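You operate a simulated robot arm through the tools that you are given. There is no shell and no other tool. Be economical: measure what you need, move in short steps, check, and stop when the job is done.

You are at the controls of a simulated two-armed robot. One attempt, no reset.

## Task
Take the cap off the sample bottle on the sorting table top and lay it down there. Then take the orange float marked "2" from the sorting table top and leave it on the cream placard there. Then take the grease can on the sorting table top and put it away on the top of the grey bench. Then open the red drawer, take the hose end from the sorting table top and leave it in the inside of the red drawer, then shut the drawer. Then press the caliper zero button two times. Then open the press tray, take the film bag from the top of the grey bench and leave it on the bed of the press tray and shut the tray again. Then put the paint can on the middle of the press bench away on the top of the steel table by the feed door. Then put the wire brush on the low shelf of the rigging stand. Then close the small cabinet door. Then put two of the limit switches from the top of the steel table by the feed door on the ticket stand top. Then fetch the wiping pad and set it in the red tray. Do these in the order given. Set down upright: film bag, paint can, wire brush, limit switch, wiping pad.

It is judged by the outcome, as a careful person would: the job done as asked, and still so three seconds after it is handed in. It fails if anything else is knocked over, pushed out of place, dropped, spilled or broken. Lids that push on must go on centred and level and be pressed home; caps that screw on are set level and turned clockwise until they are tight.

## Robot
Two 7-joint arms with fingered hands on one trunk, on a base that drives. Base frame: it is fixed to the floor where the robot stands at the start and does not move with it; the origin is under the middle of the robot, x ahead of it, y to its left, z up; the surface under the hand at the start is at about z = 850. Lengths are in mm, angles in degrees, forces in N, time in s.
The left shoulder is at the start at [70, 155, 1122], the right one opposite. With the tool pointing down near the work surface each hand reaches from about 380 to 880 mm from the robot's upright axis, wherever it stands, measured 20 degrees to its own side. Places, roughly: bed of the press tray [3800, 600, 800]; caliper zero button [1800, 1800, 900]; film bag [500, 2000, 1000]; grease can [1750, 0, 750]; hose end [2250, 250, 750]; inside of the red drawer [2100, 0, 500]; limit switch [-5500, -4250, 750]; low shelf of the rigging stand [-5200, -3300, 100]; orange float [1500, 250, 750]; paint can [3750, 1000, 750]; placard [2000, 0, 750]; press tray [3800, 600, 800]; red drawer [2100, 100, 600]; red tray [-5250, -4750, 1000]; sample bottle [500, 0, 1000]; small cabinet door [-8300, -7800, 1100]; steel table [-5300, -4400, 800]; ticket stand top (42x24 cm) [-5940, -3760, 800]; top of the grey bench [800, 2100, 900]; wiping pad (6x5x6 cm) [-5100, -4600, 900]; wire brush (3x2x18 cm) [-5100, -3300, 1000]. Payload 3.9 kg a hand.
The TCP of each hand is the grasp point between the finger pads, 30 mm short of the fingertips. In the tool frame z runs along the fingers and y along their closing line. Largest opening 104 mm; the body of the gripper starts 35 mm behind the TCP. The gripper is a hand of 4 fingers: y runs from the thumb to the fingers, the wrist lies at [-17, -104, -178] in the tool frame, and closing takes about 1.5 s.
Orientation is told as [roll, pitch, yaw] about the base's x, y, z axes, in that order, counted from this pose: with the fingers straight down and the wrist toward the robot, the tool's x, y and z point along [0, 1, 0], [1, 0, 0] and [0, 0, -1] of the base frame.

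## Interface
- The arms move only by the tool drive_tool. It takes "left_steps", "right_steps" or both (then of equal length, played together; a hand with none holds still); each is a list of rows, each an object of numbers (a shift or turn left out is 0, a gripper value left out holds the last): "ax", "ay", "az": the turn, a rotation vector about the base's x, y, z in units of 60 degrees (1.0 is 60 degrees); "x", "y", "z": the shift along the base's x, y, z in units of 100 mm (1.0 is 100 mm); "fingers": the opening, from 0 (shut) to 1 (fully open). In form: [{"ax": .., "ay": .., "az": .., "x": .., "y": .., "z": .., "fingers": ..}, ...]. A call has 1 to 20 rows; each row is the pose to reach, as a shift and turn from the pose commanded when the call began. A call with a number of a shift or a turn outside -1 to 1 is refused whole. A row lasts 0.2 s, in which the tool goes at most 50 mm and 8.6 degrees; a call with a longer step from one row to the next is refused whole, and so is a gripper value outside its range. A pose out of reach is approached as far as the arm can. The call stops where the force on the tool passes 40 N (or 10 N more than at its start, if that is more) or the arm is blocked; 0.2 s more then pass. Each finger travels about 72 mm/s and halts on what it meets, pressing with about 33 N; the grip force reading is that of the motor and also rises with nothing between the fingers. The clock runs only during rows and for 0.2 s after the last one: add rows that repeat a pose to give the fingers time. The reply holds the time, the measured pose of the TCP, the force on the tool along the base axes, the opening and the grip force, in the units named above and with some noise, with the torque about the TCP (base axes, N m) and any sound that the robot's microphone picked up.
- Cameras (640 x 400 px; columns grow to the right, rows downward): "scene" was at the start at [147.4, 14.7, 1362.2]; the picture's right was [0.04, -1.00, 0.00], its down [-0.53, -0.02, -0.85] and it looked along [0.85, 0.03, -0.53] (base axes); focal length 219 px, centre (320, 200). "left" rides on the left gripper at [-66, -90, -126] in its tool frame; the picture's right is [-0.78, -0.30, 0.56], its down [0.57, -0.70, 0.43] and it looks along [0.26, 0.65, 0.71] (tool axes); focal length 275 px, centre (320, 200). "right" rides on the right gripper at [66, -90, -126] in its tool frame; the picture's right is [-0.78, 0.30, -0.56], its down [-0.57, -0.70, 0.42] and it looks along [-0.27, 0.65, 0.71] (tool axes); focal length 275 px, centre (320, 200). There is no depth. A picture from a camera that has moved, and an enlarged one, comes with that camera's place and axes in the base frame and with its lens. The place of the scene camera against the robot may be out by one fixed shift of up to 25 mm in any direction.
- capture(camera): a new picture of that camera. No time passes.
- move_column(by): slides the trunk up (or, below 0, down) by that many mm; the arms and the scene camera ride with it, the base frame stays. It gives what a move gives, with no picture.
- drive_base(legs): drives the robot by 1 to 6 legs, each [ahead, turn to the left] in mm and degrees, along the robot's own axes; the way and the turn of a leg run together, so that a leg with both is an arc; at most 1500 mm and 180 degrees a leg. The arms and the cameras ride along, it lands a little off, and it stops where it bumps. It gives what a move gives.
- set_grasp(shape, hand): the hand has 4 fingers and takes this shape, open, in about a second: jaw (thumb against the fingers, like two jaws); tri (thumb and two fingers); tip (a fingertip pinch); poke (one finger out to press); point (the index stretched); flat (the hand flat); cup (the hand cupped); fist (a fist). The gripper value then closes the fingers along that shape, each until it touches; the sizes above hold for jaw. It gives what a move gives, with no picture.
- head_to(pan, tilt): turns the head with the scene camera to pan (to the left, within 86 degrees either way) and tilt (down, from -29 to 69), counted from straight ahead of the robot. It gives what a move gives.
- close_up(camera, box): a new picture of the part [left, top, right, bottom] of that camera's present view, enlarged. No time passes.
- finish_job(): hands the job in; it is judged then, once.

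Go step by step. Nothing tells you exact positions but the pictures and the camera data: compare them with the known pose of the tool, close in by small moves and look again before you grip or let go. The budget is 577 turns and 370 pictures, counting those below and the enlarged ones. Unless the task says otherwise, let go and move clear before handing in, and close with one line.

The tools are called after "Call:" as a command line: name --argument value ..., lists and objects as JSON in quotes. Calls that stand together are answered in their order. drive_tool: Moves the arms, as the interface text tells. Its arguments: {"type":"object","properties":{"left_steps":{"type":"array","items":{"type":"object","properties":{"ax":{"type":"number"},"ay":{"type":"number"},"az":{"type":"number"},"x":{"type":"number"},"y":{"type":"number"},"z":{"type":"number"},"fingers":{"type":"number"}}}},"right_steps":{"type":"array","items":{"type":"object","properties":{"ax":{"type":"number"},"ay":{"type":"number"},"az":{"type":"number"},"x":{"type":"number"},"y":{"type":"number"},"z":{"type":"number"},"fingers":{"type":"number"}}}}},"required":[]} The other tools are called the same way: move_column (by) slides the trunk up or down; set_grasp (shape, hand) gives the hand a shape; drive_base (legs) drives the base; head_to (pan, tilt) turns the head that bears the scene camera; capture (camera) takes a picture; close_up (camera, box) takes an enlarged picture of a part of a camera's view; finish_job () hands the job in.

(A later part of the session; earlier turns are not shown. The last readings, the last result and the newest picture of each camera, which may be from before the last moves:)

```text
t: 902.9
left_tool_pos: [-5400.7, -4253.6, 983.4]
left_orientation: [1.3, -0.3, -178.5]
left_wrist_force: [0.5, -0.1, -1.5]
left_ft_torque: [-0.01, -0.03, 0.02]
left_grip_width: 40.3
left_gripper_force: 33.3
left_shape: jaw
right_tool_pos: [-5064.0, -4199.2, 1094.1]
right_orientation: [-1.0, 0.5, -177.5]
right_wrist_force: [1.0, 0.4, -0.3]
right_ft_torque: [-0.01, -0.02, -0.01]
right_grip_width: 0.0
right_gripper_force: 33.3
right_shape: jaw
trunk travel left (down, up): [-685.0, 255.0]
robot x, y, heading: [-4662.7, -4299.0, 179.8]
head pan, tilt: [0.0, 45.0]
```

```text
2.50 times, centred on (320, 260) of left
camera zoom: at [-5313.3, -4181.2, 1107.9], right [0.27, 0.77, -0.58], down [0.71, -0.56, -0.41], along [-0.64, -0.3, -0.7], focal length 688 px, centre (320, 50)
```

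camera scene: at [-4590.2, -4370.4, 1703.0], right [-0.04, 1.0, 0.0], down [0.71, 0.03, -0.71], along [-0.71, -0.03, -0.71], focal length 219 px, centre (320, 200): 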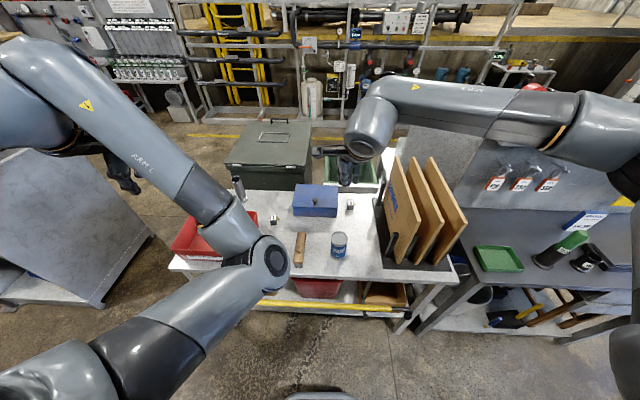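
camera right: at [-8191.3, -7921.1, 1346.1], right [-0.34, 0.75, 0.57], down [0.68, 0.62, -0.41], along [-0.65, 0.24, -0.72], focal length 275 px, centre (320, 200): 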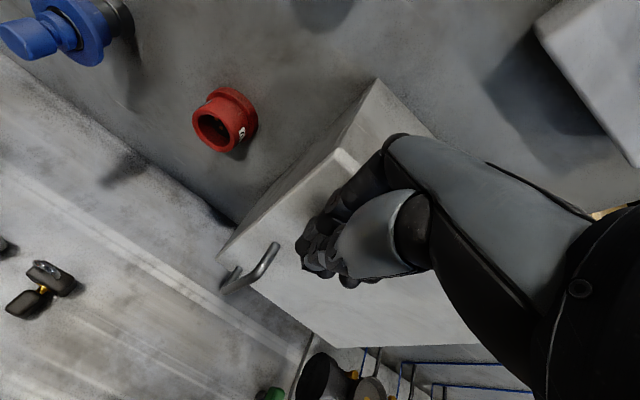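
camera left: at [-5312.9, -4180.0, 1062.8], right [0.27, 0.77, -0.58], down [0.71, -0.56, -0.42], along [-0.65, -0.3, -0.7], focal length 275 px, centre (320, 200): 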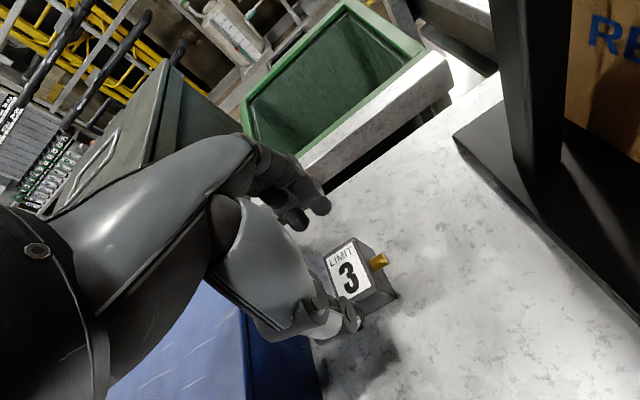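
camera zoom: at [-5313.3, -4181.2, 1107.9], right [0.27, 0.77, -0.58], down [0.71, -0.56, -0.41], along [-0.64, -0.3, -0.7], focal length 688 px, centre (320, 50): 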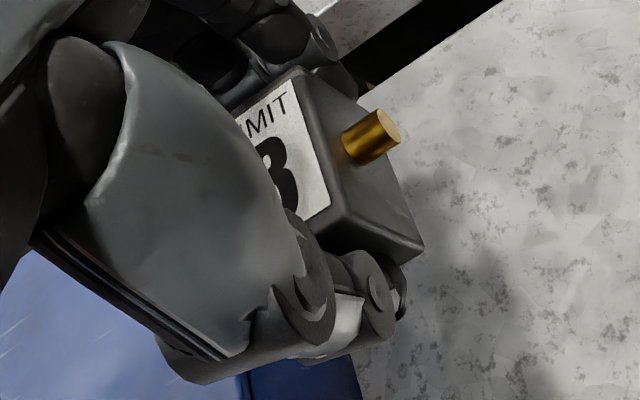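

Switch 3 is held in the left hand. I'll lift, retract, raise the trunk and shift the base south for switch 1 with the right hand.

Call:
drive_tool --left_steps '[{"z": 0.4}, {"z": 0.8, "y": -0.2}, {"z": 1, "y": -0.6}, {"z": 1, "y": -1, "x": 0.2}]'

Call:
move_column --by 250

Call:
drive_tool --left_steps '[{"y": -0.3, "x": 0.3}, {"y": -0.6, "x": 0.6}, {"y": -0.9, "x": 0.9}, {"y": -1, "x": 1}]'

Call:
drive_base --legs '[[-130, 0], [0, 90], [430, 0], [0, -90], [120, 0]]'

Call:
drive_tool --left_steps '[{"y": -0.3}, {"y": -0.6}, {"y": -0.9}, {"y": -1}]' --right_steps '[{"x": -0.3, "fingers": 0.3}, {"x": -0.6, "fingers": 0.6}, {"x": -0.9}, {"x": -1}]'

Call:
move_column --by -230

Call:
capture --camera "right"

```text
t: 903.9
left_tool_pos: [-5381.0, -4354.3, 1083.3]
left_orientation: [1.3, -0.4, -178.6]
left_wrist_force: [0.8, -0.3, 0.2]
left_ft_torque: [-0.02, -0.01, -0.02]
left_grip_width: 40.0
left_gripper_force: 32.8
left_shape: jaw
right_tool_pos: [-5064.6, -4200.6, 1094.7]
right_orientation: [-1.0, 0.5, -177.6]
right_wrist_force: [0.2, -0.2, 0.2]
right_ft_torque: [-0.01, 0.01, 0.0]
right_grip_width: 0.1
right_gripper_force: 32.8
right_shape: jaw
trunk travel left (down, up): [-685.0, 255.0]
robot x, y, heading: [-4666.6, -4301.4, 179.8]
head pan, tilt: [0.0, 45.0]
```

```text
t: 906.5
left_tool_pos: [-5381.5, -4352.1, 1333.5]
left_orientation: [1.4, -0.3, -178.5]
left_wrist_force: [0.5, -0.5, -1.5]
left_ft_torque: [0.01, 0.0, -0.01]
left_grip_width: 40.1
left_gripper_force: 32.7
left_shape: jaw
right_tool_pos: [-5063.6, -4199.0, 1344.0]
right_orientation: [-1.0, 0.5, -177.5]
right_wrist_force: [-0.1, -0.4, 0.5]
right_ft_torque: [-0.03, 0.0, -0.03]
right_grip_width: 0.2
right_gripper_force: 32.6
right_shape: jaw
trunk travel left (down, up): [-935.0, 5.0]
robot x, y, heading: [-4666.3, -4298.3, 179.9]
head pan, tilt: [0.0, 45.0]
```

```text
t: 907.5
left_tool_pos: [-5282.9, -4451.7, 1333.1]
left_orientation: [1.3, -0.4, -178.4]
left_wrist_force: [-0.3, 0.6, -1.4]
left_ft_torque: [0.0, -0.03, -0.01]
left_grip_width: 40.2
left_gripper_force: 33.5
left_shape: jaw
right_tool_pos: [-5064.2, -4199.7, 1344.7]
right_orientation: [-1.0, 0.5, -177.5]
right_wrist_force: [0.2, 0.4, 0.2]
right_ft_torque: [-0.01, -0.01, 0.02]
right_grip_width: 0.0
right_gripper_force: 33.1
right_shape: jaw
trunk travel left (down, up): [-935.0, 5.0]
robot x, y, heading: [-4667.6, -4297.6, 180.0]
head pan, tilt: [0.0, 45.0]
```

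```text
t: 919.5
left_tool_pos: [-5253.5, -4886.4, 1340.7]
left_orientation: [1.2, -1.2, -178.2]
left_wrist_force: [-1.1, 0.3, 0.0]
left_ft_torque: [-0.03, -0.03, 0.0]
left_grip_width: 39.5
left_gripper_force: 33.0
left_shape: jaw
right_tool_pos: [-5037.0, -4630.2, 1348.0]
right_orientation: [-1.1, -0.3, -177.1]
right_wrist_force: [0.9, -0.4, 0.2]
right_ft_torque: [0.01, 0.0, -0.02]
right_grip_width: 0.0
right_gripper_force: 33.0
right_shape: jaw
trunk travel left (down, up): [-935.0, 5.0]
robot x, y, heading: [-4655.9, -4730.8, -179.8]
head pan, tilt: [0.0, 45.0]
```

```text
t: 920.5
left_tool_pos: [-5263.0, -4985.6, 1334.1]
left_orientation: [1.3, -0.6, -178.4]
left_wrist_force: [-0.3, 0.1, -1.4]
left_ft_torque: [0.0, 0.0, 0.04]
left_grip_width: 39.6
left_gripper_force: 34.0
left_shape: jaw
right_tool_pos: [-5148.9, -4630.9, 1345.4]
right_orientation: [-1.0, 0.2, -177.2]
right_wrist_force: [0.2, -0.4, 0.4]
right_ft_torque: [0.0, 0.01, 0.0]
right_grip_width: 62.0
right_gripper_force: 0.2
right_shape: jaw
trunk travel left (down, up): [-935.0, 5.0]
robot x, y, heading: [-4652.9, -4732.0, -179.9]
head pan, tilt: [0.0, 45.0]
```

```text
t: 922.9
left_tool_pos: [-5261.9, -4985.9, 1104.7]
left_orientation: [1.2, -0.7, -178.2]
left_wrist_force: [0.3, -1.2, -1.1]
left_ft_torque: [0.03, 0.01, 0.0]
left_grip_width: 39.6
left_gripper_force: 33.1
left_shape: jaw
right_tool_pos: [-5146.8, -4632.4, 1117.2]
right_orientation: [-0.9, 0.2, -177.1]
right_wrist_force: [-0.1, 0.4, -0.1]
right_ft_torque: [0.0, 0.01, 0.0]
right_grip_width: 62.0
right_gripper_force: 0.0
right_shape: jaw
trunk travel left (down, up): [-705.0, 235.0]
robot x, y, heading: [-4653.2, -4733.3, -179.7]
head pan, tilt: [0.0, 45.0]
```

```text
23 pictures are left
camera right: at [-5053.4, -4695.3, 1241.5], right [-0.34, 0.75, 0.57], down [0.67, 0.61, -0.41], along [-0.66, 0.25, -0.71], focal length 275 px, centre (320, 200)
```

right: 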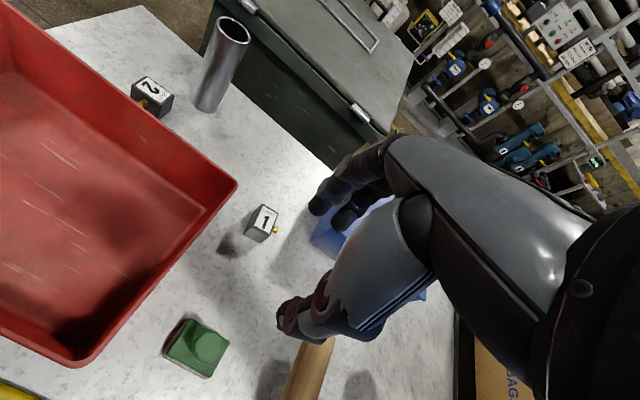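

Call:
drive_tool --right_steps '[{"x": -0.4}, {"x": -0.8, "y": -0.04}, {"x": -1, "y": -0.06, "z": -0.3}, {"x": -1, "y": -0.06, "z": -0.6}]'

Call:
drive_tool --right_steps '[{"x": -0.3, "z": -0.2}, {"x": -0.41, "z": -0.5}, {"x": -0.41, "z": -0.9}, {"x": -0.41, "z": -0.95}]'

Call:
capture --camera "right"

```text
t: 923.9
left_tool_pos: [-5263.4, -4985.1, 1105.9]
left_orientation: [1.4, -0.6, -178.2]
left_wrist_force: [0.1, 1.8, -1.0]
left_ft_torque: [0.0, -0.02, -0.05]
left_grip_width: 39.7
left_gripper_force: 32.7
left_shape: jaw
right_tool_pos: [-5246.6, -4637.7, 1057.4]
right_orientation: [-1.0, 0.2, -177.2]
right_wrist_force: [0.1, 0.1, -0.5]
right_ft_torque: [0.0, 0.01, -0.01]
right_grip_width: 62.2
right_gripper_force: 0.0
right_shape: jaw
trunk travel left (down, up): [-705.0, 235.0]
robot x, y, heading: [-4657.6, -4731.9, -179.8]
head pan, tilt: [0.0, 45.0]
```

```text
t: 924.9
left_tool_pos: [-5262.6, -4985.9, 1105.7]
left_orientation: [1.2, -0.6, -178.3]
left_wrist_force: [-0.3, -0.4, -0.8]
left_ft_torque: [-0.04, 0.0, 0.02]
left_grip_width: 39.6
left_gripper_force: 32.7
left_shape: jaw
right_tool_pos: [-5287.2, -4638.4, 961.0]
right_orientation: [-1.0, 0.1, -177.1]
right_wrist_force: [0.2, -0.3, -1.0]
right_ft_torque: [0.0, 0.03, 0.02]
right_grip_width: 62.2
right_gripper_force: 0.1
right_shape: jaw
trunk travel left (down, up): [-705.0, 235.0]
robot x, y, heading: [-4655.2, -4729.5, -179.8]
head pan, tilt: [0.0, 45.0]
```

```text
22 pictures are left
camera right: at [-5194.6, -4702.3, 1085.7], right [-0.34, 0.75, 0.57], down [0.67, 0.61, -0.41], along [-0.66, 0.25, -0.71], focal length 275 px, centre (320, 200)
```

right: 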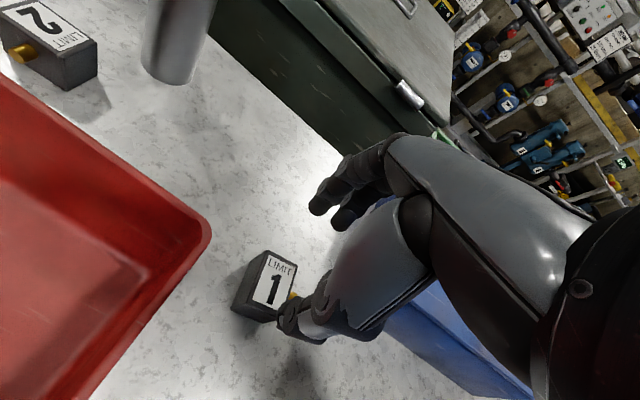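

Call:
drive_tool --right_steps '[{"y": 0.06, "z": -0.25}, {"y": 0.06, "z": -0.5}, {"y": 0.06, "z": -0.7}, {"y": 0.06, "z": -0.77}, {"y": 0.06, "z": -0.77, "fingers": 0.45}, {"y": 0.06, "z": -0.77, "fingers": 0.3}, {"y": 0.06, "z": -0.77, "fingers": 0.15}, {"y": 0.06, "z": -0.77, "fingers": 0.05}, {"y": 0.06, "z": -0.77, "fingers": 0.05}]'

Call:
drive_tool --right_steps '[{"z": 0.15}, {"z": 0.5}, {"z": 0.9}, {"z": 1}]'

Call:
close_up --camera "right" --box '[180, 180, 420, 360]'

```text
t: 926.9
left_tool_pos: [-5262.8, -4984.9, 1105.4]
left_orientation: [1.2, -0.6, -178.3]
left_wrist_force: [-0.4, 0.0, -1.7]
left_ft_torque: [0.01, -0.01, 0.01]
left_grip_width: 39.5
left_gripper_force: 33.2
left_shape: jaw
right_tool_pos: [-5288.7, -4631.7, 884.9]
right_orientation: [-1.0, 0.1, -177.0]
right_wrist_force: [-0.1, 0.3, 0.4]
right_ft_torque: [-0.02, -0.02, 0.0]
right_grip_width: 39.3
right_gripper_force: 33.1
right_shape: jaw
trunk travel left (down, up): [-705.0, 235.0]
robot x, y, heading: [-4655.9, -4729.0, -179.8]
head pan, tilt: [0.0, 45.0]
```

```text
t: 927.9
left_tool_pos: [-5263.3, -4986.1, 1105.0]
left_orientation: [1.2, -0.6, -178.2]
left_wrist_force: [1.1, -0.5, -0.6]
left_ft_torque: [0.0, -0.01, 0.03]
left_grip_width: 39.6
left_gripper_force: 33.2
left_shape: jaw
right_tool_pos: [-5288.3, -4631.4, 984.8]
right_orientation: [-1.0, 0.1, -177.2]
right_wrist_force: [-1.0, 0.4, -0.7]
right_ft_torque: [-0.01, -0.03, -0.02]
right_grip_width: 38.3
right_gripper_force: 32.8
right_shape: jaw
trunk travel left (down, up): [-705.0, 235.0]
robot x, y, heading: [-4655.1, -4729.3, -180.0]
head pan, tilt: [0.0, 45.0]
```

```text
2.22 times, centred on (300, 270) of right
camera zoom: at [-5194.1, -4694.8, 1110.1], right [-0.34, 0.75, 0.57], down [0.67, 0.61, -0.41], along [-0.66, 0.24, -0.71], focal length 612 px, centre (364, 44)
```

zoom: 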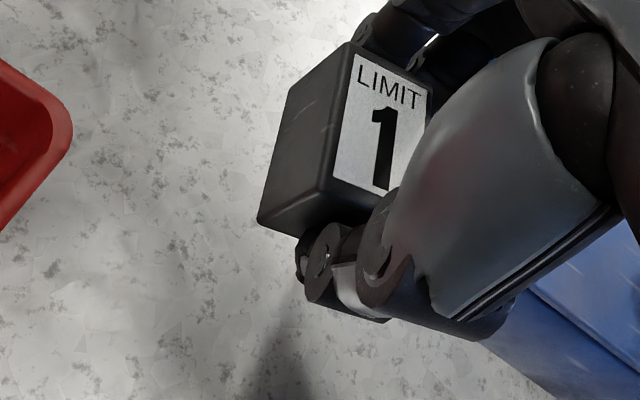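

Both switches are held. Now the drive round to the ticket stand's west side.

Call:
drive_tool --right_steps '[{"z": 0.4}, {"z": 0.8}, {"z": 1, "x": 0.3}, {"z": 1, "x": 0.7}, {"z": 1, "x": 1}]'

Call:
move_column --by 235

Call:
drive_tool --right_steps '[{"x": 0.3}, {"x": 0.6}, {"x": 0.8}]' --left_steps '[{"x": 0.3, "y": 0.2}, {"x": 0.6, "y": 0.4}, {"x": 0.7, "y": 0.6}]'

Call:
drive_base --legs '[[-230, 0], [0, 90], [530, 0], [0, -83], [1500, 0], [600, 0]]'

Call:
drive_base --legs '[[0, -95], [1500, 0], [160, 0], [0, -92]]'

Call:
head_to --pan 0 --tilt 42

Call:
capture --camera "scene"

```text
t: 929.1
left_tool_pos: [-5261.4, -4985.5, 1106.1]
left_orientation: [1.2, -0.8, -178.1]
left_wrist_force: [0.1, 0.6, -1.6]
left_ft_torque: [-0.01, 0.0, -0.02]
left_grip_width: 39.5
left_gripper_force: 32.7
left_shape: jaw
right_tool_pos: [-5186.3, -4631.9, 1085.1]
right_orientation: [-1.1, 0.1, -177.3]
right_wrist_force: [0.0, -0.3, -1.4]
right_ft_torque: [0.01, -0.03, 0.02]
right_grip_width: 38.2
right_gripper_force: 33.0
right_shape: jaw
trunk travel left (down, up): [-705.0, 235.0]
robot x, y, heading: [-4652.3, -4731.2, -179.9]
head pan, tilt: [0.0, 45.0]
```

```text
t: 931.6
left_tool_pos: [-5262.2, -4984.9, 1341.0]
left_orientation: [1.2, -0.6, -178.2]
left_wrist_force: [-0.3, 0.3, -1.1]
left_ft_torque: [-0.03, 0.01, 0.0]
left_grip_width: 39.3
left_gripper_force: 33.0
left_shape: jaw
right_tool_pos: [-5188.0, -4631.6, 1319.0]
right_orientation: [-1.1, 0.2, -177.1]
right_wrist_force: [-0.5, -0.6, -2.4]
right_ft_torque: [-0.01, 0.01, 0.02]
right_grip_width: 38.6
right_gripper_force: 33.5
right_shape: jaw
trunk travel left (down, up): [-940.0, 0.0]
robot x, y, heading: [-4653.0, -4732.7, -179.7]
head pan, tilt: [0.0, 45.0]
```

```text
t: 932.4
left_tool_pos: [-5190.9, -4924.1, 1341.0]
left_orientation: [1.3, -0.7, -178.2]
left_wrist_force: [-0.1, -0.4, -1.3]
left_ft_torque: [0.01, -0.01, 0.02]
left_grip_width: 39.4
left_gripper_force: 33.1
left_shape: jaw
right_tool_pos: [-5106.2, -4631.3, 1320.4]
right_orientation: [-1.0, 0.2, -177.2]
right_wrist_force: [0.0, 0.5, -1.1]
right_ft_torque: [-0.02, -0.01, 0.0]
right_grip_width: 38.1
right_gripper_force: 33.1
right_shape: jaw
trunk travel left (down, up): [-940.0, 0.0]
robot x, y, heading: [-4656.0, -4727.3, -180.1]
head pan, tilt: [0.0, 45.0]
```

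```text
t: 954.2
left_tool_pos: [-7009.2, -5810.7, 1341.7]
left_orientation: [1.1, -0.7, -170.4]
left_wrist_force: [0.8, 0.2, -1.0]
left_ft_torque: [0.02, 0.0, -0.01]
left_grip_width: 38.9
left_gripper_force: 32.8
left_shape: jaw
right_tool_pos: [-6962.4, -5510.4, 1320.4]
right_orientation: [-1.0, 0.1, -169.4]
right_wrist_force: [0.0, 0.0, -1.4]
right_ft_torque: [0.01, -0.02, 0.04]
right_grip_width: 37.8
right_gripper_force: 33.5
right_shape: jaw
trunk travel left (down, up): [-940.0, 0.0]
robot x, y, heading: [-6503.1, -5546.1, -171.9]
head pan, tilt: [0.0, 45.0]
```

```text
t: 963.6
left_tool_pos: [-6790.7, -3894.9, 1354.2]
left_orientation: [2.5, -2.0, 94.9]
left_wrist_force: [-0.1, 1.1, -1.5]
left_ft_torque: [-0.08, 0.03, 0.01]
left_grip_width: 38.8
left_gripper_force: 32.1
left_shape: jaw
right_tool_pos: [-6480.0, -3959.1, 1328.4]
right_orientation: [-1.0, -2.0, 92.7]
right_wrist_force: [-0.1, 1.1, -1.4]
right_ft_torque: [-0.08, -0.01, 0.01]
right_grip_width: 37.3
right_gripper_force: 33.0
right_shape: jaw
trunk travel left (down, up): [-940.0, 0.0]
robot x, y, heading: [-6561.1, -4398.7, 92.8]
head pan, tilt: [0.0, 45.0]
stopped in leg 2: the robot was blocked; the commanded pose is now the measured one
```

```text
t: 964.2
left_tool_pos: [-6782.9, -3885.9, 1343.7]
left_orientation: [0.9, -1.2, 94.3]
left_wrist_force: [-0.4, 1.4, -2.5]
left_ft_torque: [-0.1, 0.01, 0.0]
left_grip_width: 38.8
left_gripper_force: 33.1
left_shape: jaw
right_tool_pos: [-6485.5, -3957.4, 1321.2]
right_orientation: [-1.1, -0.7, 95.2]
right_wrist_force: [0.1, 1.5, -1.3]
right_ft_torque: [-0.08, 0.01, 0.0]
right_grip_width: 37.2
right_gripper_force: 33.0
right_shape: jaw
trunk travel left (down, up): [-940.0, 0.0]
robot x, y, heading: [-6567.6, -4393.6, 92.8]
head pan, tilt: [0.0, 42.0]
```

```text
20 pictures are left
camera scene: at [-6563.8, -4230.1, 1710.4], right [1.0, 0.05, 0.0], down [0.03, -0.68, -0.73], along [-0.04, 0.73, -0.68], focal length 219 px, centre (320, 200)
```

scene: 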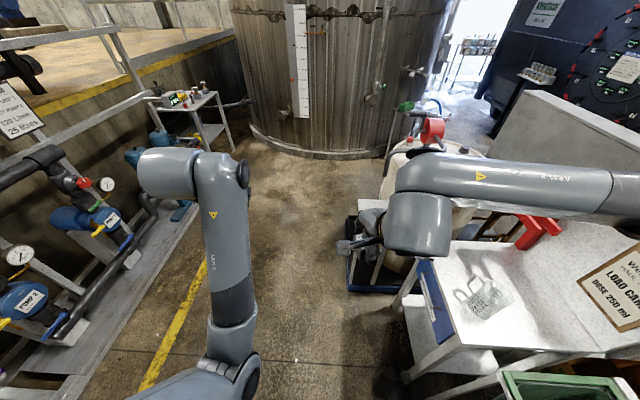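

The base met something on the floor, but the stand is within reach from here. I'll back off 80 mm and turn right to face it.

Call:
drive_base --legs '[[-80, 0], [0, -43]]'

Call:
move_column --by -230

Call:
capture --camera "scene"

Call:
capture --camera "right"

```text
t: 965.3
left_tool_pos: [-6787.8, -4018.9, 1365.5]
left_orientation: [2.5, -4.2, 94.9]
left_wrist_force: [-0.2, -1.6, -2.3]
left_ft_torque: [0.05, -0.03, -0.01]
left_grip_width: 38.8
left_gripper_force: 33.1
left_shape: jaw
right_tool_pos: [-6473.9, -4079.5, 1334.9]
right_orientation: [-1.1, -4.1, 93.0]
right_wrist_force: [0.3, -1.2, -2.1]
right_ft_torque: [0.04, 0.03, -0.03]
right_grip_width: 37.4
right_gripper_force: 32.9
right_shape: jaw
trunk travel left (down, up): [-940.0, 0.0]
robot x, y, heading: [-6563.8, -4466.6, 92.8]
head pan, tilt: [0.0, 42.0]
stopped in leg 1: the robot was blocked; the commanded pose is now the measured one
```

```text
t: 967.7
left_tool_pos: [-6786.5, -4018.0, 1138.0]
left_orientation: [2.5, -4.3, 95.0]
left_wrist_force: [0.4, 0.0, -1.1]
left_ft_torque: [-0.04, -0.02, 0.03]
left_grip_width: 39.0
left_gripper_force: 32.9
left_shape: jaw
right_tool_pos: [-6473.2, -4078.0, 1106.5]
right_orientation: [-1.0, -4.1, 93.1]
right_wrist_force: [0.6, 1.0, -2.3]
right_ft_torque: [-0.01, -0.07, -0.04]
right_grip_width: 37.4
right_gripper_force: 32.8
right_shape: jaw
trunk travel left (down, up): [-710.0, 230.0]
robot x, y, heading: [-6556.7, -4468.9, 92.7]
head pan, tilt: [0.0, 42.0]
```

```text
19 pictures are left
camera scene: at [-6560.3, -4320.9, 1482.2], right [1.0, 0.05, 0.0], down [0.03, -0.67, -0.74], along [-0.04, 0.74, -0.67], focal length 219 px, centre (320, 200)
```

scene: 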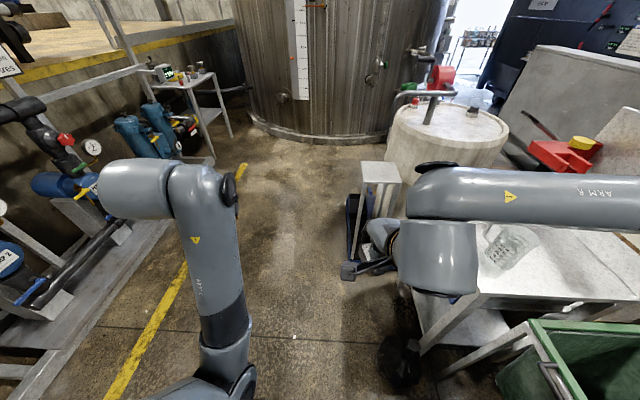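

```text
18 pictures are left
camera right: at [-6535.1, -4178.9, 1224.6], right [0.75, 0.29, 0.59], down [0.61, -0.64, -0.46], along [0.24, 0.71, -0.66], focal length 275 px, centre (320, 200)
```

right: 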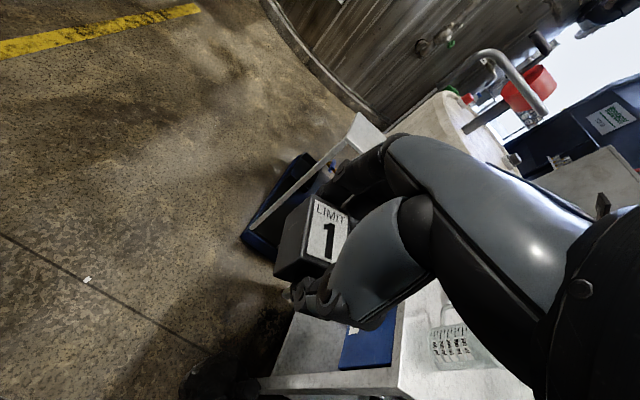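

The base reports being blocked and is tilted about 4°, so something is under its front edge. I'll look straight down.

Call:
head_to --pan -25 --tilt 69

Call:
capture --camera "scene"

```text
t: 968.6
left_tool_pos: [-6784.9, -4018.0, 1138.7]
left_orientation: [2.5, -4.3, 95.0]
left_wrist_force: [0.3, -0.1, -1.5]
left_ft_torque: [0.0, -0.03, -0.04]
left_grip_width: 38.8
left_gripper_force: 33.8
left_shape: jaw
right_tool_pos: [-6472.2, -4077.7, 1106.9]
right_orientation: [-1.0, -4.1, 92.9]
right_wrist_force: [0.2, -0.2, -0.8]
right_ft_torque: [0.0, 0.01, -0.03]
right_grip_width: 37.2
right_gripper_force: 32.7
right_shape: jaw
trunk travel left (down, up): [-710.0, 230.0]
robot x, y, heading: [-6554.6, -4467.1, 92.9]
head pan, tilt: [-25.0, 68.8]
```

```text
17 pictures are left
camera scene: at [-6535.1, -4353.4, 1449.1], right [0.93, -0.38, 0.0], down [-0.35, -0.86, -0.36], along [0.14, 0.34, -0.93], focal length 219 px, centre (320, 200)
```

scene: 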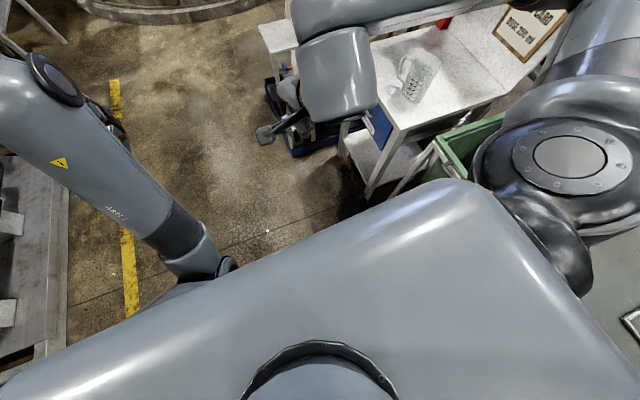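

Call:
drive_base --legs '[[0, -12]]'

```text
t: 969.4
left_tool_pos: [-6809.8, -4014.9, 1139.7]
left_orientation: [9.3, -5.0, 96.0]
left_wrist_force: [0.2, 0.7, -1.6]
left_ft_torque: [0.03, -0.03, -0.05]
left_grip_width: 38.9
left_gripper_force: 33.0
left_shape: jaw
right_tool_pos: [-6421.7, -4052.7, 1123.7]
right_orientation: [-8.5, -7.3, 85.6]
right_wrist_force: [-0.6, -0.3, -0.8]
right_ft_torque: [0.0, -0.05, 0.03]
right_grip_width: 37.1
right_gripper_force: 33.4
right_shape: jaw
trunk travel left (down, up): [-710.0, 230.0]
robot x, y, heading: [-6564.1, -4465.1, 91.5]
head pan, tilt: [-25.0, 68.8]
stopped in leg 1: the force on the tool passed its limit at 88 N (the readings are from after the stop); the commanded pose is now the measured one
```

Call:
drive_base --legs '[[-150, 0]]'

```text
t: 970.8
left_tool_pos: [-6805.2, -4162.3, 1139.4]
left_orientation: [9.4, -4.9, 95.9]
left_wrist_force: [0.0, 0.7, -0.8]
left_ft_torque: [-0.03, -0.03, -0.02]
left_grip_width: 38.8
left_gripper_force: 33.1
left_shape: jaw
right_tool_pos: [-6415.3, -4199.2, 1122.4]
right_orientation: [-8.4, -7.2, 85.4]
right_wrist_force: [-0.1, 0.8, -1.1]
right_ft_torque: [0.01, -0.01, -0.01]
right_grip_width: 36.7
right_gripper_force: 33.3
right_shape: jaw
trunk travel left (down, up): [-710.0, 230.0]
robot x, y, heading: [-6556.5, -4618.7, 91.6]
head pan, tilt: [-25.0, 68.8]
```

It backed off freely, and the tilt was only the held arm pose. I'll look at what lies ahead on the floor.

Call:
head_to --pan -30 --tilt 45

Call:
capture --camera "scene"

```text
t: 971.7
left_tool_pos: [-6804.0, -4162.7, 1139.9]
left_orientation: [9.3, -4.9, 95.8]
left_wrist_force: [0.1, -0.5, -1.3]
left_ft_torque: [0.01, 0.03, 0.01]
left_grip_width: 38.7
left_gripper_force: 32.5
left_shape: jaw
right_tool_pos: [-6415.3, -4202.7, 1125.4]
right_orientation: [-8.5, -7.3, 85.5]
right_wrist_force: [-0.1, 0.7, -1.7]
right_ft_torque: [0.02, 0.0, -0.04]
right_grip_width: 36.9
right_gripper_force: 33.0
right_shape: jaw
trunk travel left (down, up): [-710.0, 230.0]
robot x, y, heading: [-6556.8, -4612.5, 91.8]
head pan, tilt: [-30.0, 45.0]
```

```text
16 pictures are left
camera scene: at [-6512.4, -4484.0, 1477.9], right [0.88, -0.48, 0.0], down [-0.34, -0.62, -0.71], along [0.34, 0.62, -0.71], focal length 219 px, centre (320, 200)
```

scene: 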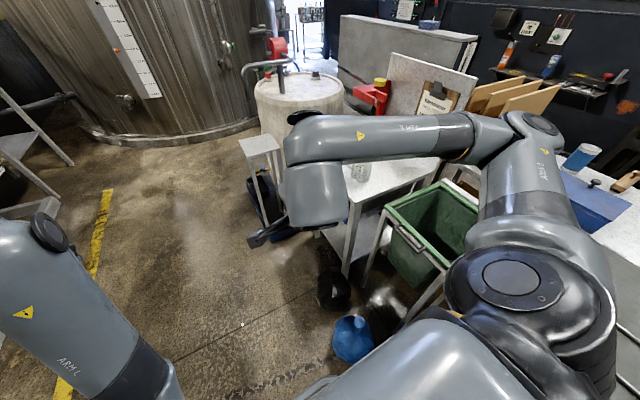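

The blue jug is still standing right where it was, so that's what the bumper met. I'll level the hands and pass further to the left of it.

Call:
drive_tool --right_steps '[{"ax": -0.06, "ay": 0.06, "z": 0.2}, {"ax": -0.122, "ay": 0.125, "z": 0.4}, {"ax": -0.122, "ay": 0.125, "z": 0.4}]' --left_steps '[{"ax": -0.04, "ay": -0.07, "z": 0.2}, {"ax": -0.08, "ay": -0.14, "z": 0.4}, {"ax": -0.08, "ay": -0.14, "z": 0.4}]'

Call:
drive_base --legs '[[0, 35], [300, 0], [0, -37], [530, 0], [0, -90]]'

Call:
head_to --pan 0 --tilt 42

Call:
capture --camera "scene"

```text
t: 972.2
left_tool_pos: [-6853.5, -4156.4, 1164.3]
left_orientation: [12.8, -4.0, 100.6]
left_wrist_force: [0.3, 0.2, -1.5]
left_ft_torque: [-0.02, -0.04, 0.0]
left_grip_width: 38.8
left_gripper_force: 33.2
left_shape: jaw
left hand out of reach, approached as far as the arm can: row 1, 2
right_tool_pos: [-6415.5, -4200.4, 1147.5]
right_orientation: [-4.4, -2.6, 85.1]
right_wrist_force: [-0.1, 0.0, -1.3]
right_ft_torque: [-0.04, -0.01, -0.01]
right_grip_width: 36.7
right_gripper_force: 32.7
right_shape: jaw
trunk travel left (down, up): [-710.0, 230.0]
robot x, y, heading: [-6557.5, -4615.6, 91.6]
head pan, tilt: [-30.0, 45.0]
stopped in row 2 (left hand): the arm was blocked; the commanded pose is now the measured one
```

```text
t: 984.1
left_tool_pos: [-6268.6, -3564.9, 1163.7]
left_orientation: [12.7, -3.9, 8.9]
left_wrist_force: [0.3, 0.2, -0.4]
left_ft_torque: [0.01, 0.04, -0.03]
left_grip_width: 38.8
left_gripper_force: 33.2
left_shape: jaw
right_tool_pos: [-6328.0, -4000.9, 1148.3]
right_orientation: [-4.4, -2.6, -6.4]
right_wrist_force: [0.6, -0.2, -0.9]
right_ft_torque: [-0.04, 0.0, -0.01]
right_grip_width: 36.7
right_gripper_force: 32.8
right_shape: jaw
trunk travel left (down, up): [-710.0, 230.0]
robot x, y, heading: [-6738.6, -3848.4, -0.2]
head pan, tilt: [-30.0, 45.0]
```

```text
t: 985.1
left_tool_pos: [-6268.8, -3565.0, 1162.9]
left_orientation: [12.8, -3.9, 8.8]
left_wrist_force: [-0.9, -0.6, -0.8]
left_ft_torque: [-0.05, 0.02, -0.02]
left_grip_width: 38.5
left_gripper_force: 32.7
left_shape: jaw
right_tool_pos: [-6324.5, -4000.6, 1149.3]
right_orientation: [-4.3, -2.7, -6.5]
right_wrist_force: [-0.4, 0.2, -0.7]
right_ft_torque: [-0.01, 0.02, -0.02]
right_grip_width: 36.5
right_gripper_force: 33.7
right_shape: jaw
trunk travel left (down, up): [-710.0, 230.0]
robot x, y, heading: [-6733.0, -3850.4, -0.0]
head pan, tilt: [0.0, 42.0]
```

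```text
15 pictures are left
camera scene: at [-6594.3, -3837.5, 1482.2], right [0.0, -1.0, 0.0], down [-0.67, 0.0, -0.74], along [0.74, 0.0, -0.67], focal length 219 px, centre (320, 200)
```

scene: 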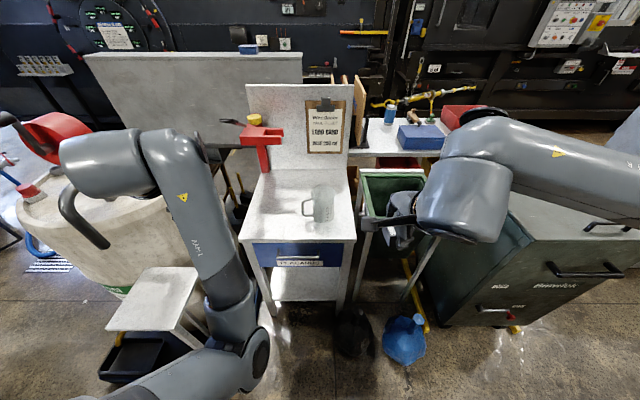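

Clear view: the stand top spans y -3964…-3548 with a beaker in the middle. I'll put switch 1 at about [-6058, -3895] and switch 3 at [-6058, -3670].

Call:
drive_tool --right_steps '[{"x": 0.4, "ax": 0.02, "ay": 0.02}, {"x": 0.8, "y": 0.2, "ax": 0.055, "ay": 0.045, "az": 0.05}, {"x": 1, "y": 0.4, "ax": 0.055, "ay": 0.045, "az": 0.1}, {"x": 1, "y": 0.8, "ax": 0.055, "ay": 0.045, "az": 0.1}]'

Call:
drive_tool --left_steps '[{"x": 0.35, "ax": -0.05}, {"x": 0.7, "ax": -0.1, "ay": 0.03}, {"x": 0.95, "y": -0.2, "ax": -0.16, "ay": 0.065}, {"x": 1, "y": -0.5, "ax": -0.21, "ay": 0.065, "az": -0.08}, {"x": 1, "y": -0.8, "ax": -0.21, "ay": 0.065, "az": -0.15}]'

Call:
drive_tool --right_steps '[{"x": 0.4, "y": 0.1}, {"x": 0.8, "y": 0.25}, {"x": 1, "y": 0.25}, {"x": 1, "y": 0.25, "z": -0.3}, {"x": 1, "y": 0.25, "z": -0.6}]'

Call:
drive_tool --right_steps '[{"x": 0.3}, {"x": 0.66, "z": -0.2}, {"x": 0.66, "z": -0.6}, {"x": 0.66, "z": -1}]'

Call:
capture --camera "scene"

```text
t: 986.1
left_tool_pos: [-6267.4, -3561.3, 1163.5]
left_orientation: [12.6, -3.9, 8.9]
left_wrist_force: [0.6, 0.2, -0.8]
left_ft_torque: [-0.02, -0.04, 0.01]
left_grip_width: 38.4
left_gripper_force: 33.2
left_shape: jaw
right_tool_pos: [-6224.0, -3919.2, 1147.8]
right_orientation: [-1.4, 0.3, -0.5]
right_wrist_force: [0.0, -0.2, -0.7]
right_ft_torque: [-0.05, 0.02, -0.02]
right_grip_width: 36.3
right_gripper_force: 32.3
right_shape: jaw
trunk travel left (down, up): [-710.0, 230.0]
robot x, y, heading: [-6733.9, -3847.3, -0.1]
head pan, tilt: [0.0, 42.0]
```

```text
t: 987.3
left_tool_pos: [-6168.8, -3646.0, 1164.1]
left_orientation: [0.5, 1.0, 0.1]
left_wrist_force: [0.4, -1.0, -0.8]
left_ft_torque: [-0.01, -0.04, 0.01]
left_grip_width: 38.6
left_gripper_force: 33.2
left_shape: jaw
right_tool_pos: [-6226.5, -3922.4, 1148.2]
right_orientation: [-1.2, 0.2, -0.7]
right_wrist_force: [-0.2, -0.5, -1.9]
right_ft_torque: [0.01, 0.01, -0.02]
right_grip_width: 36.5
right_gripper_force: 33.6
right_shape: jaw
trunk travel left (down, up): [-710.0, 230.0]
robot x, y, heading: [-6734.0, -3844.3, 0.0]
head pan, tilt: [0.0, 42.0]
```

```text
t: 988.5
left_tool_pos: [-6168.3, -3643.9, 1163.5]
left_orientation: [0.5, 0.9, 0.2]
left_wrist_force: [0.8, 0.1, -0.4]
left_ft_torque: [0.01, 0.0, 0.02]
left_grip_width: 38.8
left_gripper_force: 33.2
left_shape: jaw
right_tool_pos: [-6124.5, -3895.1, 1087.1]
right_orientation: [-1.2, 0.3, -0.6]
right_wrist_force: [-0.3, 0.2, -1.9]
right_ft_torque: [-0.02, 0.02, 0.02]
right_grip_width: 36.3
right_gripper_force: 32.5
right_shape: jaw
trunk travel left (down, up): [-710.0, 230.0]
robot x, y, heading: [-6739.1, -3844.3, 0.1]
head pan, tilt: [0.0, 42.0]
```

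```text
t: 989.5
left_tool_pos: [-6167.2, -3643.5, 1164.5]
left_orientation: [0.5, 1.0, 0.2]
left_wrist_force: [-0.4, 0.5, -1.1]
left_ft_torque: [-0.01, 0.01, 0.02]
left_grip_width: 38.5
left_gripper_force: 33.6
left_shape: jaw
right_tool_pos: [-6059.5, -3896.9, 987.8]
right_orientation: [-1.2, 0.2, -0.4]
right_wrist_force: [-0.3, -0.6, -0.6]
right_ft_torque: [0.0, 0.01, -0.02]
right_grip_width: 36.5
right_gripper_force: 32.6
right_shape: jaw
trunk travel left (down, up): [-710.0, 230.0]
robot x, y, heading: [-6734.9, -3846.3, -0.2]
head pan, tilt: [0.0, 42.0]
```

```text
14 pictures are left
camera scene: at [-6593.1, -3837.5, 1482.2], right [0.0, -1.0, 0.0], down [-0.67, 0.0, -0.74], along [0.74, 0.0, -0.67], focal length 219 px, centre (320, 200)
```

scene: 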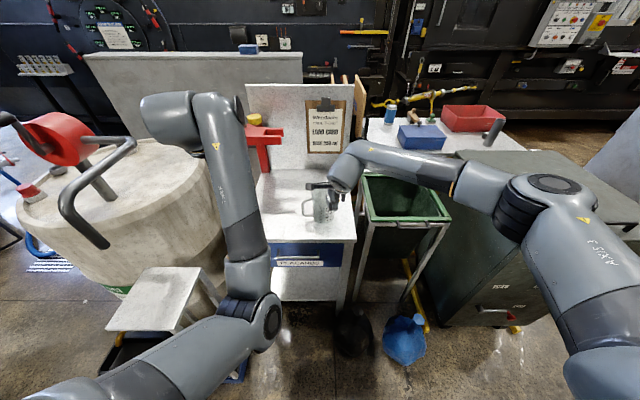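

Call:
drive_tool --right_steps '[{"x": -0.1, "y": -0.15}, {"x": -0.1, "y": -0.3}, {"x": -0.1, "y": -0.3, "z": -0.3}, {"x": -0.1, "y": -0.3, "z": -0.5}]'

Call:
capture --camera "right"

```text
t: 990.5
left_tool_pos: [-6167.8, -3644.1, 1163.7]
left_orientation: [0.5, 0.9, 0.2]
left_wrist_force: [-0.1, -0.5, -1.3]
left_ft_torque: [-0.03, 0.0, -0.01]
left_grip_width: 38.7
left_gripper_force: 33.3
left_shape: jaw
right_tool_pos: [-6070.0, -3927.2, 936.3]
right_orientation: [-1.2, 0.3, -0.7]
right_wrist_force: [0.6, -0.7, -1.5]
right_ft_torque: [-0.01, 0.0, -0.02]
right_grip_width: 36.5
right_gripper_force: 32.8
right_shape: jaw
trunk travel left (down, up): [-710.0, 230.0]
robot x, y, heading: [-6738.5, -3847.5, 0.0]
head pan, tilt: [0.0, 42.0]
```

```text
13 pictures are left
camera right: at [-6157.0, -3857.3, 1061.6], right [0.29, -0.77, 0.57], down [-0.71, -0.57, -0.41], along [0.64, -0.29, -0.71], focal length 275 px, centre (320, 200)
```

right: 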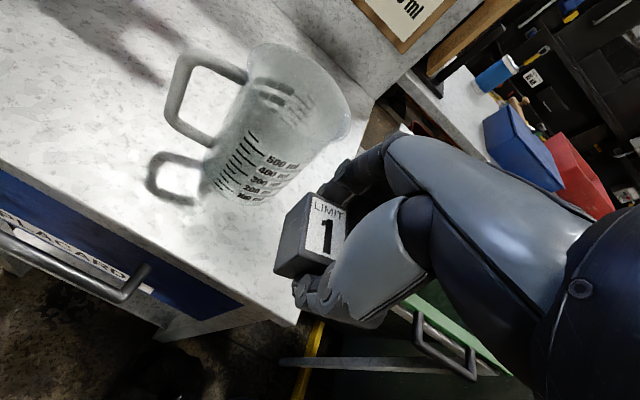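

The beaker is too close on this side. I'll use the free left half of the top instead: switch 1 at about [-6055, -3728], switch 3 at [-6055, -3612].

Call:
drive_tool --right_steps '[{"z": 0.5}, {"z": 1}, {"z": 1, "y": 0.3}, {"z": 1, "y": 0.7}, {"z": 1, "y": 1}]' --left_steps '[{"y": 0.3}, {"y": 0.6}, {"y": 0.9}, {"y": 1}, {"y": 1}]'

Call:
drive_tool --right_steps '[{"y": 0.4}, {"y": 0.8, "x": 0.1}, {"y": 0.99, "x": 0.15}, {"y": 0.99, "x": 0.15, "z": -0.4}, {"y": 0.99, "x": 0.15, "z": -0.8}, {"y": 0.99, "x": 0.15, "z": -1}]'

Call:
drive_tool --right_steps '[{"z": -0.2}, {"z": -0.35}, {"z": -0.42}, {"z": -0.46}, {"z": -0.49}, {"z": -0.52}, {"z": -0.52}]'

Call:
capture --camera "right"

```text
t: 991.7
left_tool_pos: [-6169.4, -3543.0, 1163.9]
left_orientation: [0.4, 0.9, 0.2]
left_wrist_force: [0.2, 0.1, -1.4]
left_ft_torque: [-0.02, 0.01, -0.03]
left_grip_width: 38.6
left_gripper_force: 33.0
left_shape: jaw
right_tool_pos: [-6070.5, -3824.1, 1039.0]
right_orientation: [-1.3, 0.2, -0.5]
right_wrist_force: [0.3, 0.1, -2.0]
right_ft_torque: [0.0, 0.01, 0.01]
right_grip_width: 36.4
right_gripper_force: 33.0
right_shape: jaw
trunk travel left (down, up): [-710.0, 230.0]
robot x, y, heading: [-6733.2, -3845.3, 0.0]
head pan, tilt: [0.0, 42.0]
```

```text
t: 993.1
left_tool_pos: [-6167.8, -3543.3, 1164.8]
left_orientation: [0.5, 1.1, 0.2]
left_wrist_force: [0.4, 0.3, -0.7]
left_ft_torque: [0.0, 0.03, -0.04]
left_grip_width: 38.6
left_gripper_force: 33.0
left_shape: jaw
right_tool_pos: [-6054.2, -3727.7, 936.8]
right_orientation: [-1.2, 0.2, -0.5]
right_wrist_force: [0.0, 0.1, -1.1]
right_ft_torque: [-0.04, 0.05, -0.03]
right_grip_width: 36.5
right_gripper_force: 33.1
right_shape: jaw
trunk travel left (down, up): [-710.0, 230.0]
robot x, y, heading: [-6736.5, -3849.8, -0.2]
head pan, tilt: [0.0, 42.0]
```

```text
t: 994.7
left_tool_pos: [-6168.1, -3543.5, 1163.5]
left_orientation: [0.6, 1.0, 0.3]
left_wrist_force: [-0.7, 0.4, -1.3]
left_ft_torque: [0.03, 0.06, 0.02]
left_grip_width: 38.7
left_gripper_force: 32.6
left_shape: jaw
right_tool_pos: [-6056.7, -3726.0, 887.4]
right_orientation: [-1.2, 0.2, -0.4]
right_wrist_force: [0.4, 0.0, -1.6]
right_ft_torque: [-0.03, -0.02, 0.0]
right_grip_width: 36.6
right_gripper_force: 33.1
right_shape: jaw
trunk travel left (down, up): [-710.0, 230.0]
robot x, y, heading: [-6734.9, -3844.3, 0.2]
head pan, tilt: [0.0, 42.0]
```

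```text
12 pictures are left
camera right: at [-6142.9, -3657.1, 1011.0], right [0.29, -0.77, 0.57], down [-0.71, -0.57, -0.41], along [0.64, -0.29, -0.71], focal length 275 px, centre (320, 200)
```

right: 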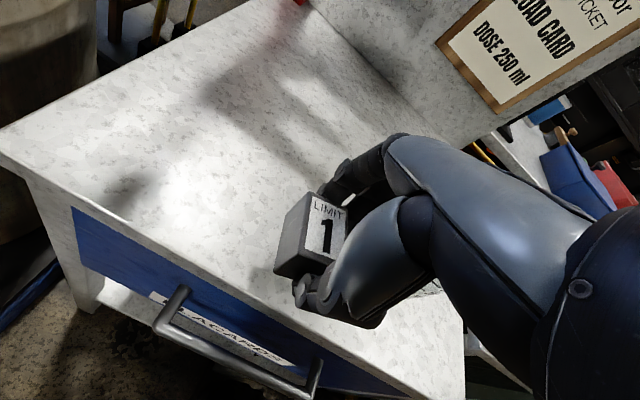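

Call:
drive_tool --right_steps '[{"z": -0.03}, {"z": -0.06}, {"z": -0.09}, {"z": -0.12}, {"z": -0.15}, {"z": -0.18}, {"z": -0.18}]'

```text
t: 996.3
left_tool_pos: [-6168.6, -3544.4, 1164.0]
left_orientation: [0.5, 1.0, 0.2]
left_wrist_force: [-0.4, -0.5, -1.1]
left_ft_torque: [-0.01, 0.02, 0.02]
left_grip_width: 38.4
left_gripper_force: 33.1
left_shape: jaw
right_tool_pos: [-6055.5, -3727.4, 868.6]
right_orientation: [-1.1, 0.4, -0.6]
right_wrist_force: [-0.5, -0.4, -1.9]
right_ft_torque: [-0.01, 0.01, -0.05]
right_grip_width: 36.0
right_gripper_force: 33.1
right_shape: jaw
trunk travel left (down, up): [-710.0, 230.0]
robot x, y, heading: [-6736.4, -3846.6, 0.1]
head pan, tilt: [0.0, 42.0]
```

Call:
drive_tool --right_steps '[{"z": -0.03}, {"z": -0.06}, {"z": -0.09}, {"z": -0.12}, {"z": -0.15}, {"z": -0.18}, {"z": -0.21}, {"z": -0.24}, {"z": -0.24}]'

```text
t: 998.3
left_tool_pos: [-6168.8, -3544.7, 1164.0]
left_orientation: [0.5, 1.0, 0.2]
left_wrist_force: [-0.2, -0.1, -1.6]
left_ft_torque: [0.03, 0.02, 0.0]
left_grip_width: 38.9
left_gripper_force: 32.9
left_shape: jaw
right_tool_pos: [-6058.7, -3727.2, 842.4]
right_orientation: [-1.2, 0.2, -0.5]
right_wrist_force: [-0.4, 0.2, -1.8]
right_ft_torque: [-0.01, 0.01, 0.03]
right_grip_width: 36.2
right_gripper_force: 32.6
right_shape: jaw
right hand out of reach, approached as far as the arm can: row 6, 7, 8, 9
trunk travel left (down, up): [-710.0, 230.0]
robot x, y, heading: [-6737.2, -3848.0, -0.1]
head pan, tilt: [0.0, 42.0]
```

The stand is lower than assumed (~800), so its front edge is nearer x≈-6065. I'll raise, move the base 75 mm forward, and lower the trunk a bit.

Call:
drive_tool --right_steps '[{"z": 0.4}, {"z": 0.8}, {"z": 0.8}]'

Call:
drive_base --legs '[[75, 0]]'

Call:
move_column --by -70

Call:
drive_tool --right_steps '[{"z": -0.1}, {"z": -0.17}, {"z": -0.21}, {"z": -0.25}, {"z": -0.29}, {"z": -0.29}]'

Call:
capture --camera "right"

```text
t: 999.1
left_tool_pos: [-6168.6, -3544.6, 1162.4]
left_orientation: [0.4, 1.0, 0.1]
left_wrist_force: [0.4, 0.2, -0.8]
left_ft_torque: [-0.01, 0.05, 0.01]
left_grip_width: 38.2
left_gripper_force: 32.6
left_shape: jaw
right_tool_pos: [-6059.5, -3727.4, 923.7]
right_orientation: [-1.3, 0.3, -0.6]
right_wrist_force: [-0.5, 0.5, -1.2]
right_ft_torque: [0.0, -0.02, 0.0]
right_grip_width: 36.0
right_gripper_force: 33.0
right_shape: jaw
trunk travel left (down, up): [-710.0, 230.0]
robot x, y, heading: [-6740.0, -3846.4, -0.1]
head pan, tilt: [0.0, 42.0]
```

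```text
t: 1000.1
left_tool_pos: [-6102.9, -3544.1, 1168.0]
left_orientation: [0.4, 0.4, 0.2]
left_wrist_force: [0.7, 0.6, -1.0]
left_ft_torque: [0.01, 0.04, -0.03]
left_grip_width: 38.8
left_gripper_force: 32.7
left_shape: jaw
right_tool_pos: [-5989.2, -3728.0, 925.3]
right_orientation: [-1.3, -0.4, -0.6]
right_wrist_force: [1.1, 1.0, -1.5]
right_ft_torque: [-0.02, 0.12, 0.02]
right_grip_width: 36.2
right_gripper_force: 33.0
right_shape: jaw
trunk travel left (down, up): [-710.0, 230.0]
robot x, y, heading: [-6660.1, -3845.8, 0.1]
head pan, tilt: [0.0, 42.0]
```

```text
t: 1001.2
left_tool_pos: [-6105.3, -3544.2, 1098.0]
left_orientation: [0.3, 0.4, 0.2]
left_wrist_force: [-0.8, 0.4, -0.5]
left_ft_torque: [0.01, -0.02, -0.01]
left_grip_width: 38.4
left_gripper_force: 33.5
left_shape: jaw
right_tool_pos: [-5989.6, -3729.0, 857.1]
right_orientation: [-1.3, -0.4, -0.6]
right_wrist_force: [-0.1, -0.2, -2.2]
right_ft_torque: [0.01, 0.01, -0.01]
right_grip_width: 36.2
right_gripper_force: 33.1
right_shape: jaw
trunk travel left (down, up): [-640.0, 300.0]
robot x, y, heading: [-6660.7, -3849.2, 0.3]
head pan, tilt: [0.0, 42.0]
```

```text
t: 1002.6
left_tool_pos: [-6109.5, -3543.4, 1100.2]
left_orientation: [0.4, 0.2, 0.1]
left_wrist_force: [-0.2, 0.5, -0.7]
left_ft_torque: [0.0, -0.01, -0.02]
left_grip_width: 38.4
left_gripper_force: 33.1
left_shape: jaw
right_tool_pos: [-5992.5, -3727.9, 833.1]
right_orientation: [-1.2, -0.7, -0.6]
right_wrist_force: [2.6, 1.4, 12.2]
right_ft_torque: [0.18, -0.44, 0.05]
right_grip_width: 36.3
right_gripper_force: 32.5
right_shape: jaw
trunk travel left (down, up): [-640.0, 300.0]
robot x, y, heading: [-6663.1, -3845.6, 0.1]
head pan, tilt: [0.0, 42.0]
```

```text
11 pictures are left
camera right: at [-6081.4, -3658.2, 956.0], right [0.28, -0.77, 0.58], down [-0.7, -0.57, -0.42], along [0.65, -0.29, -0.7], focal length 275 px, centre (320, 200)
```

right: 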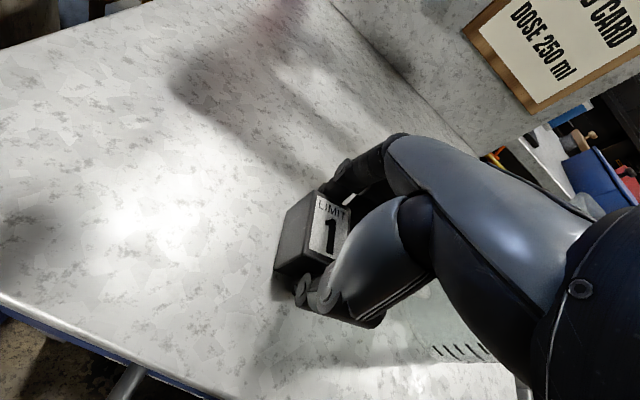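

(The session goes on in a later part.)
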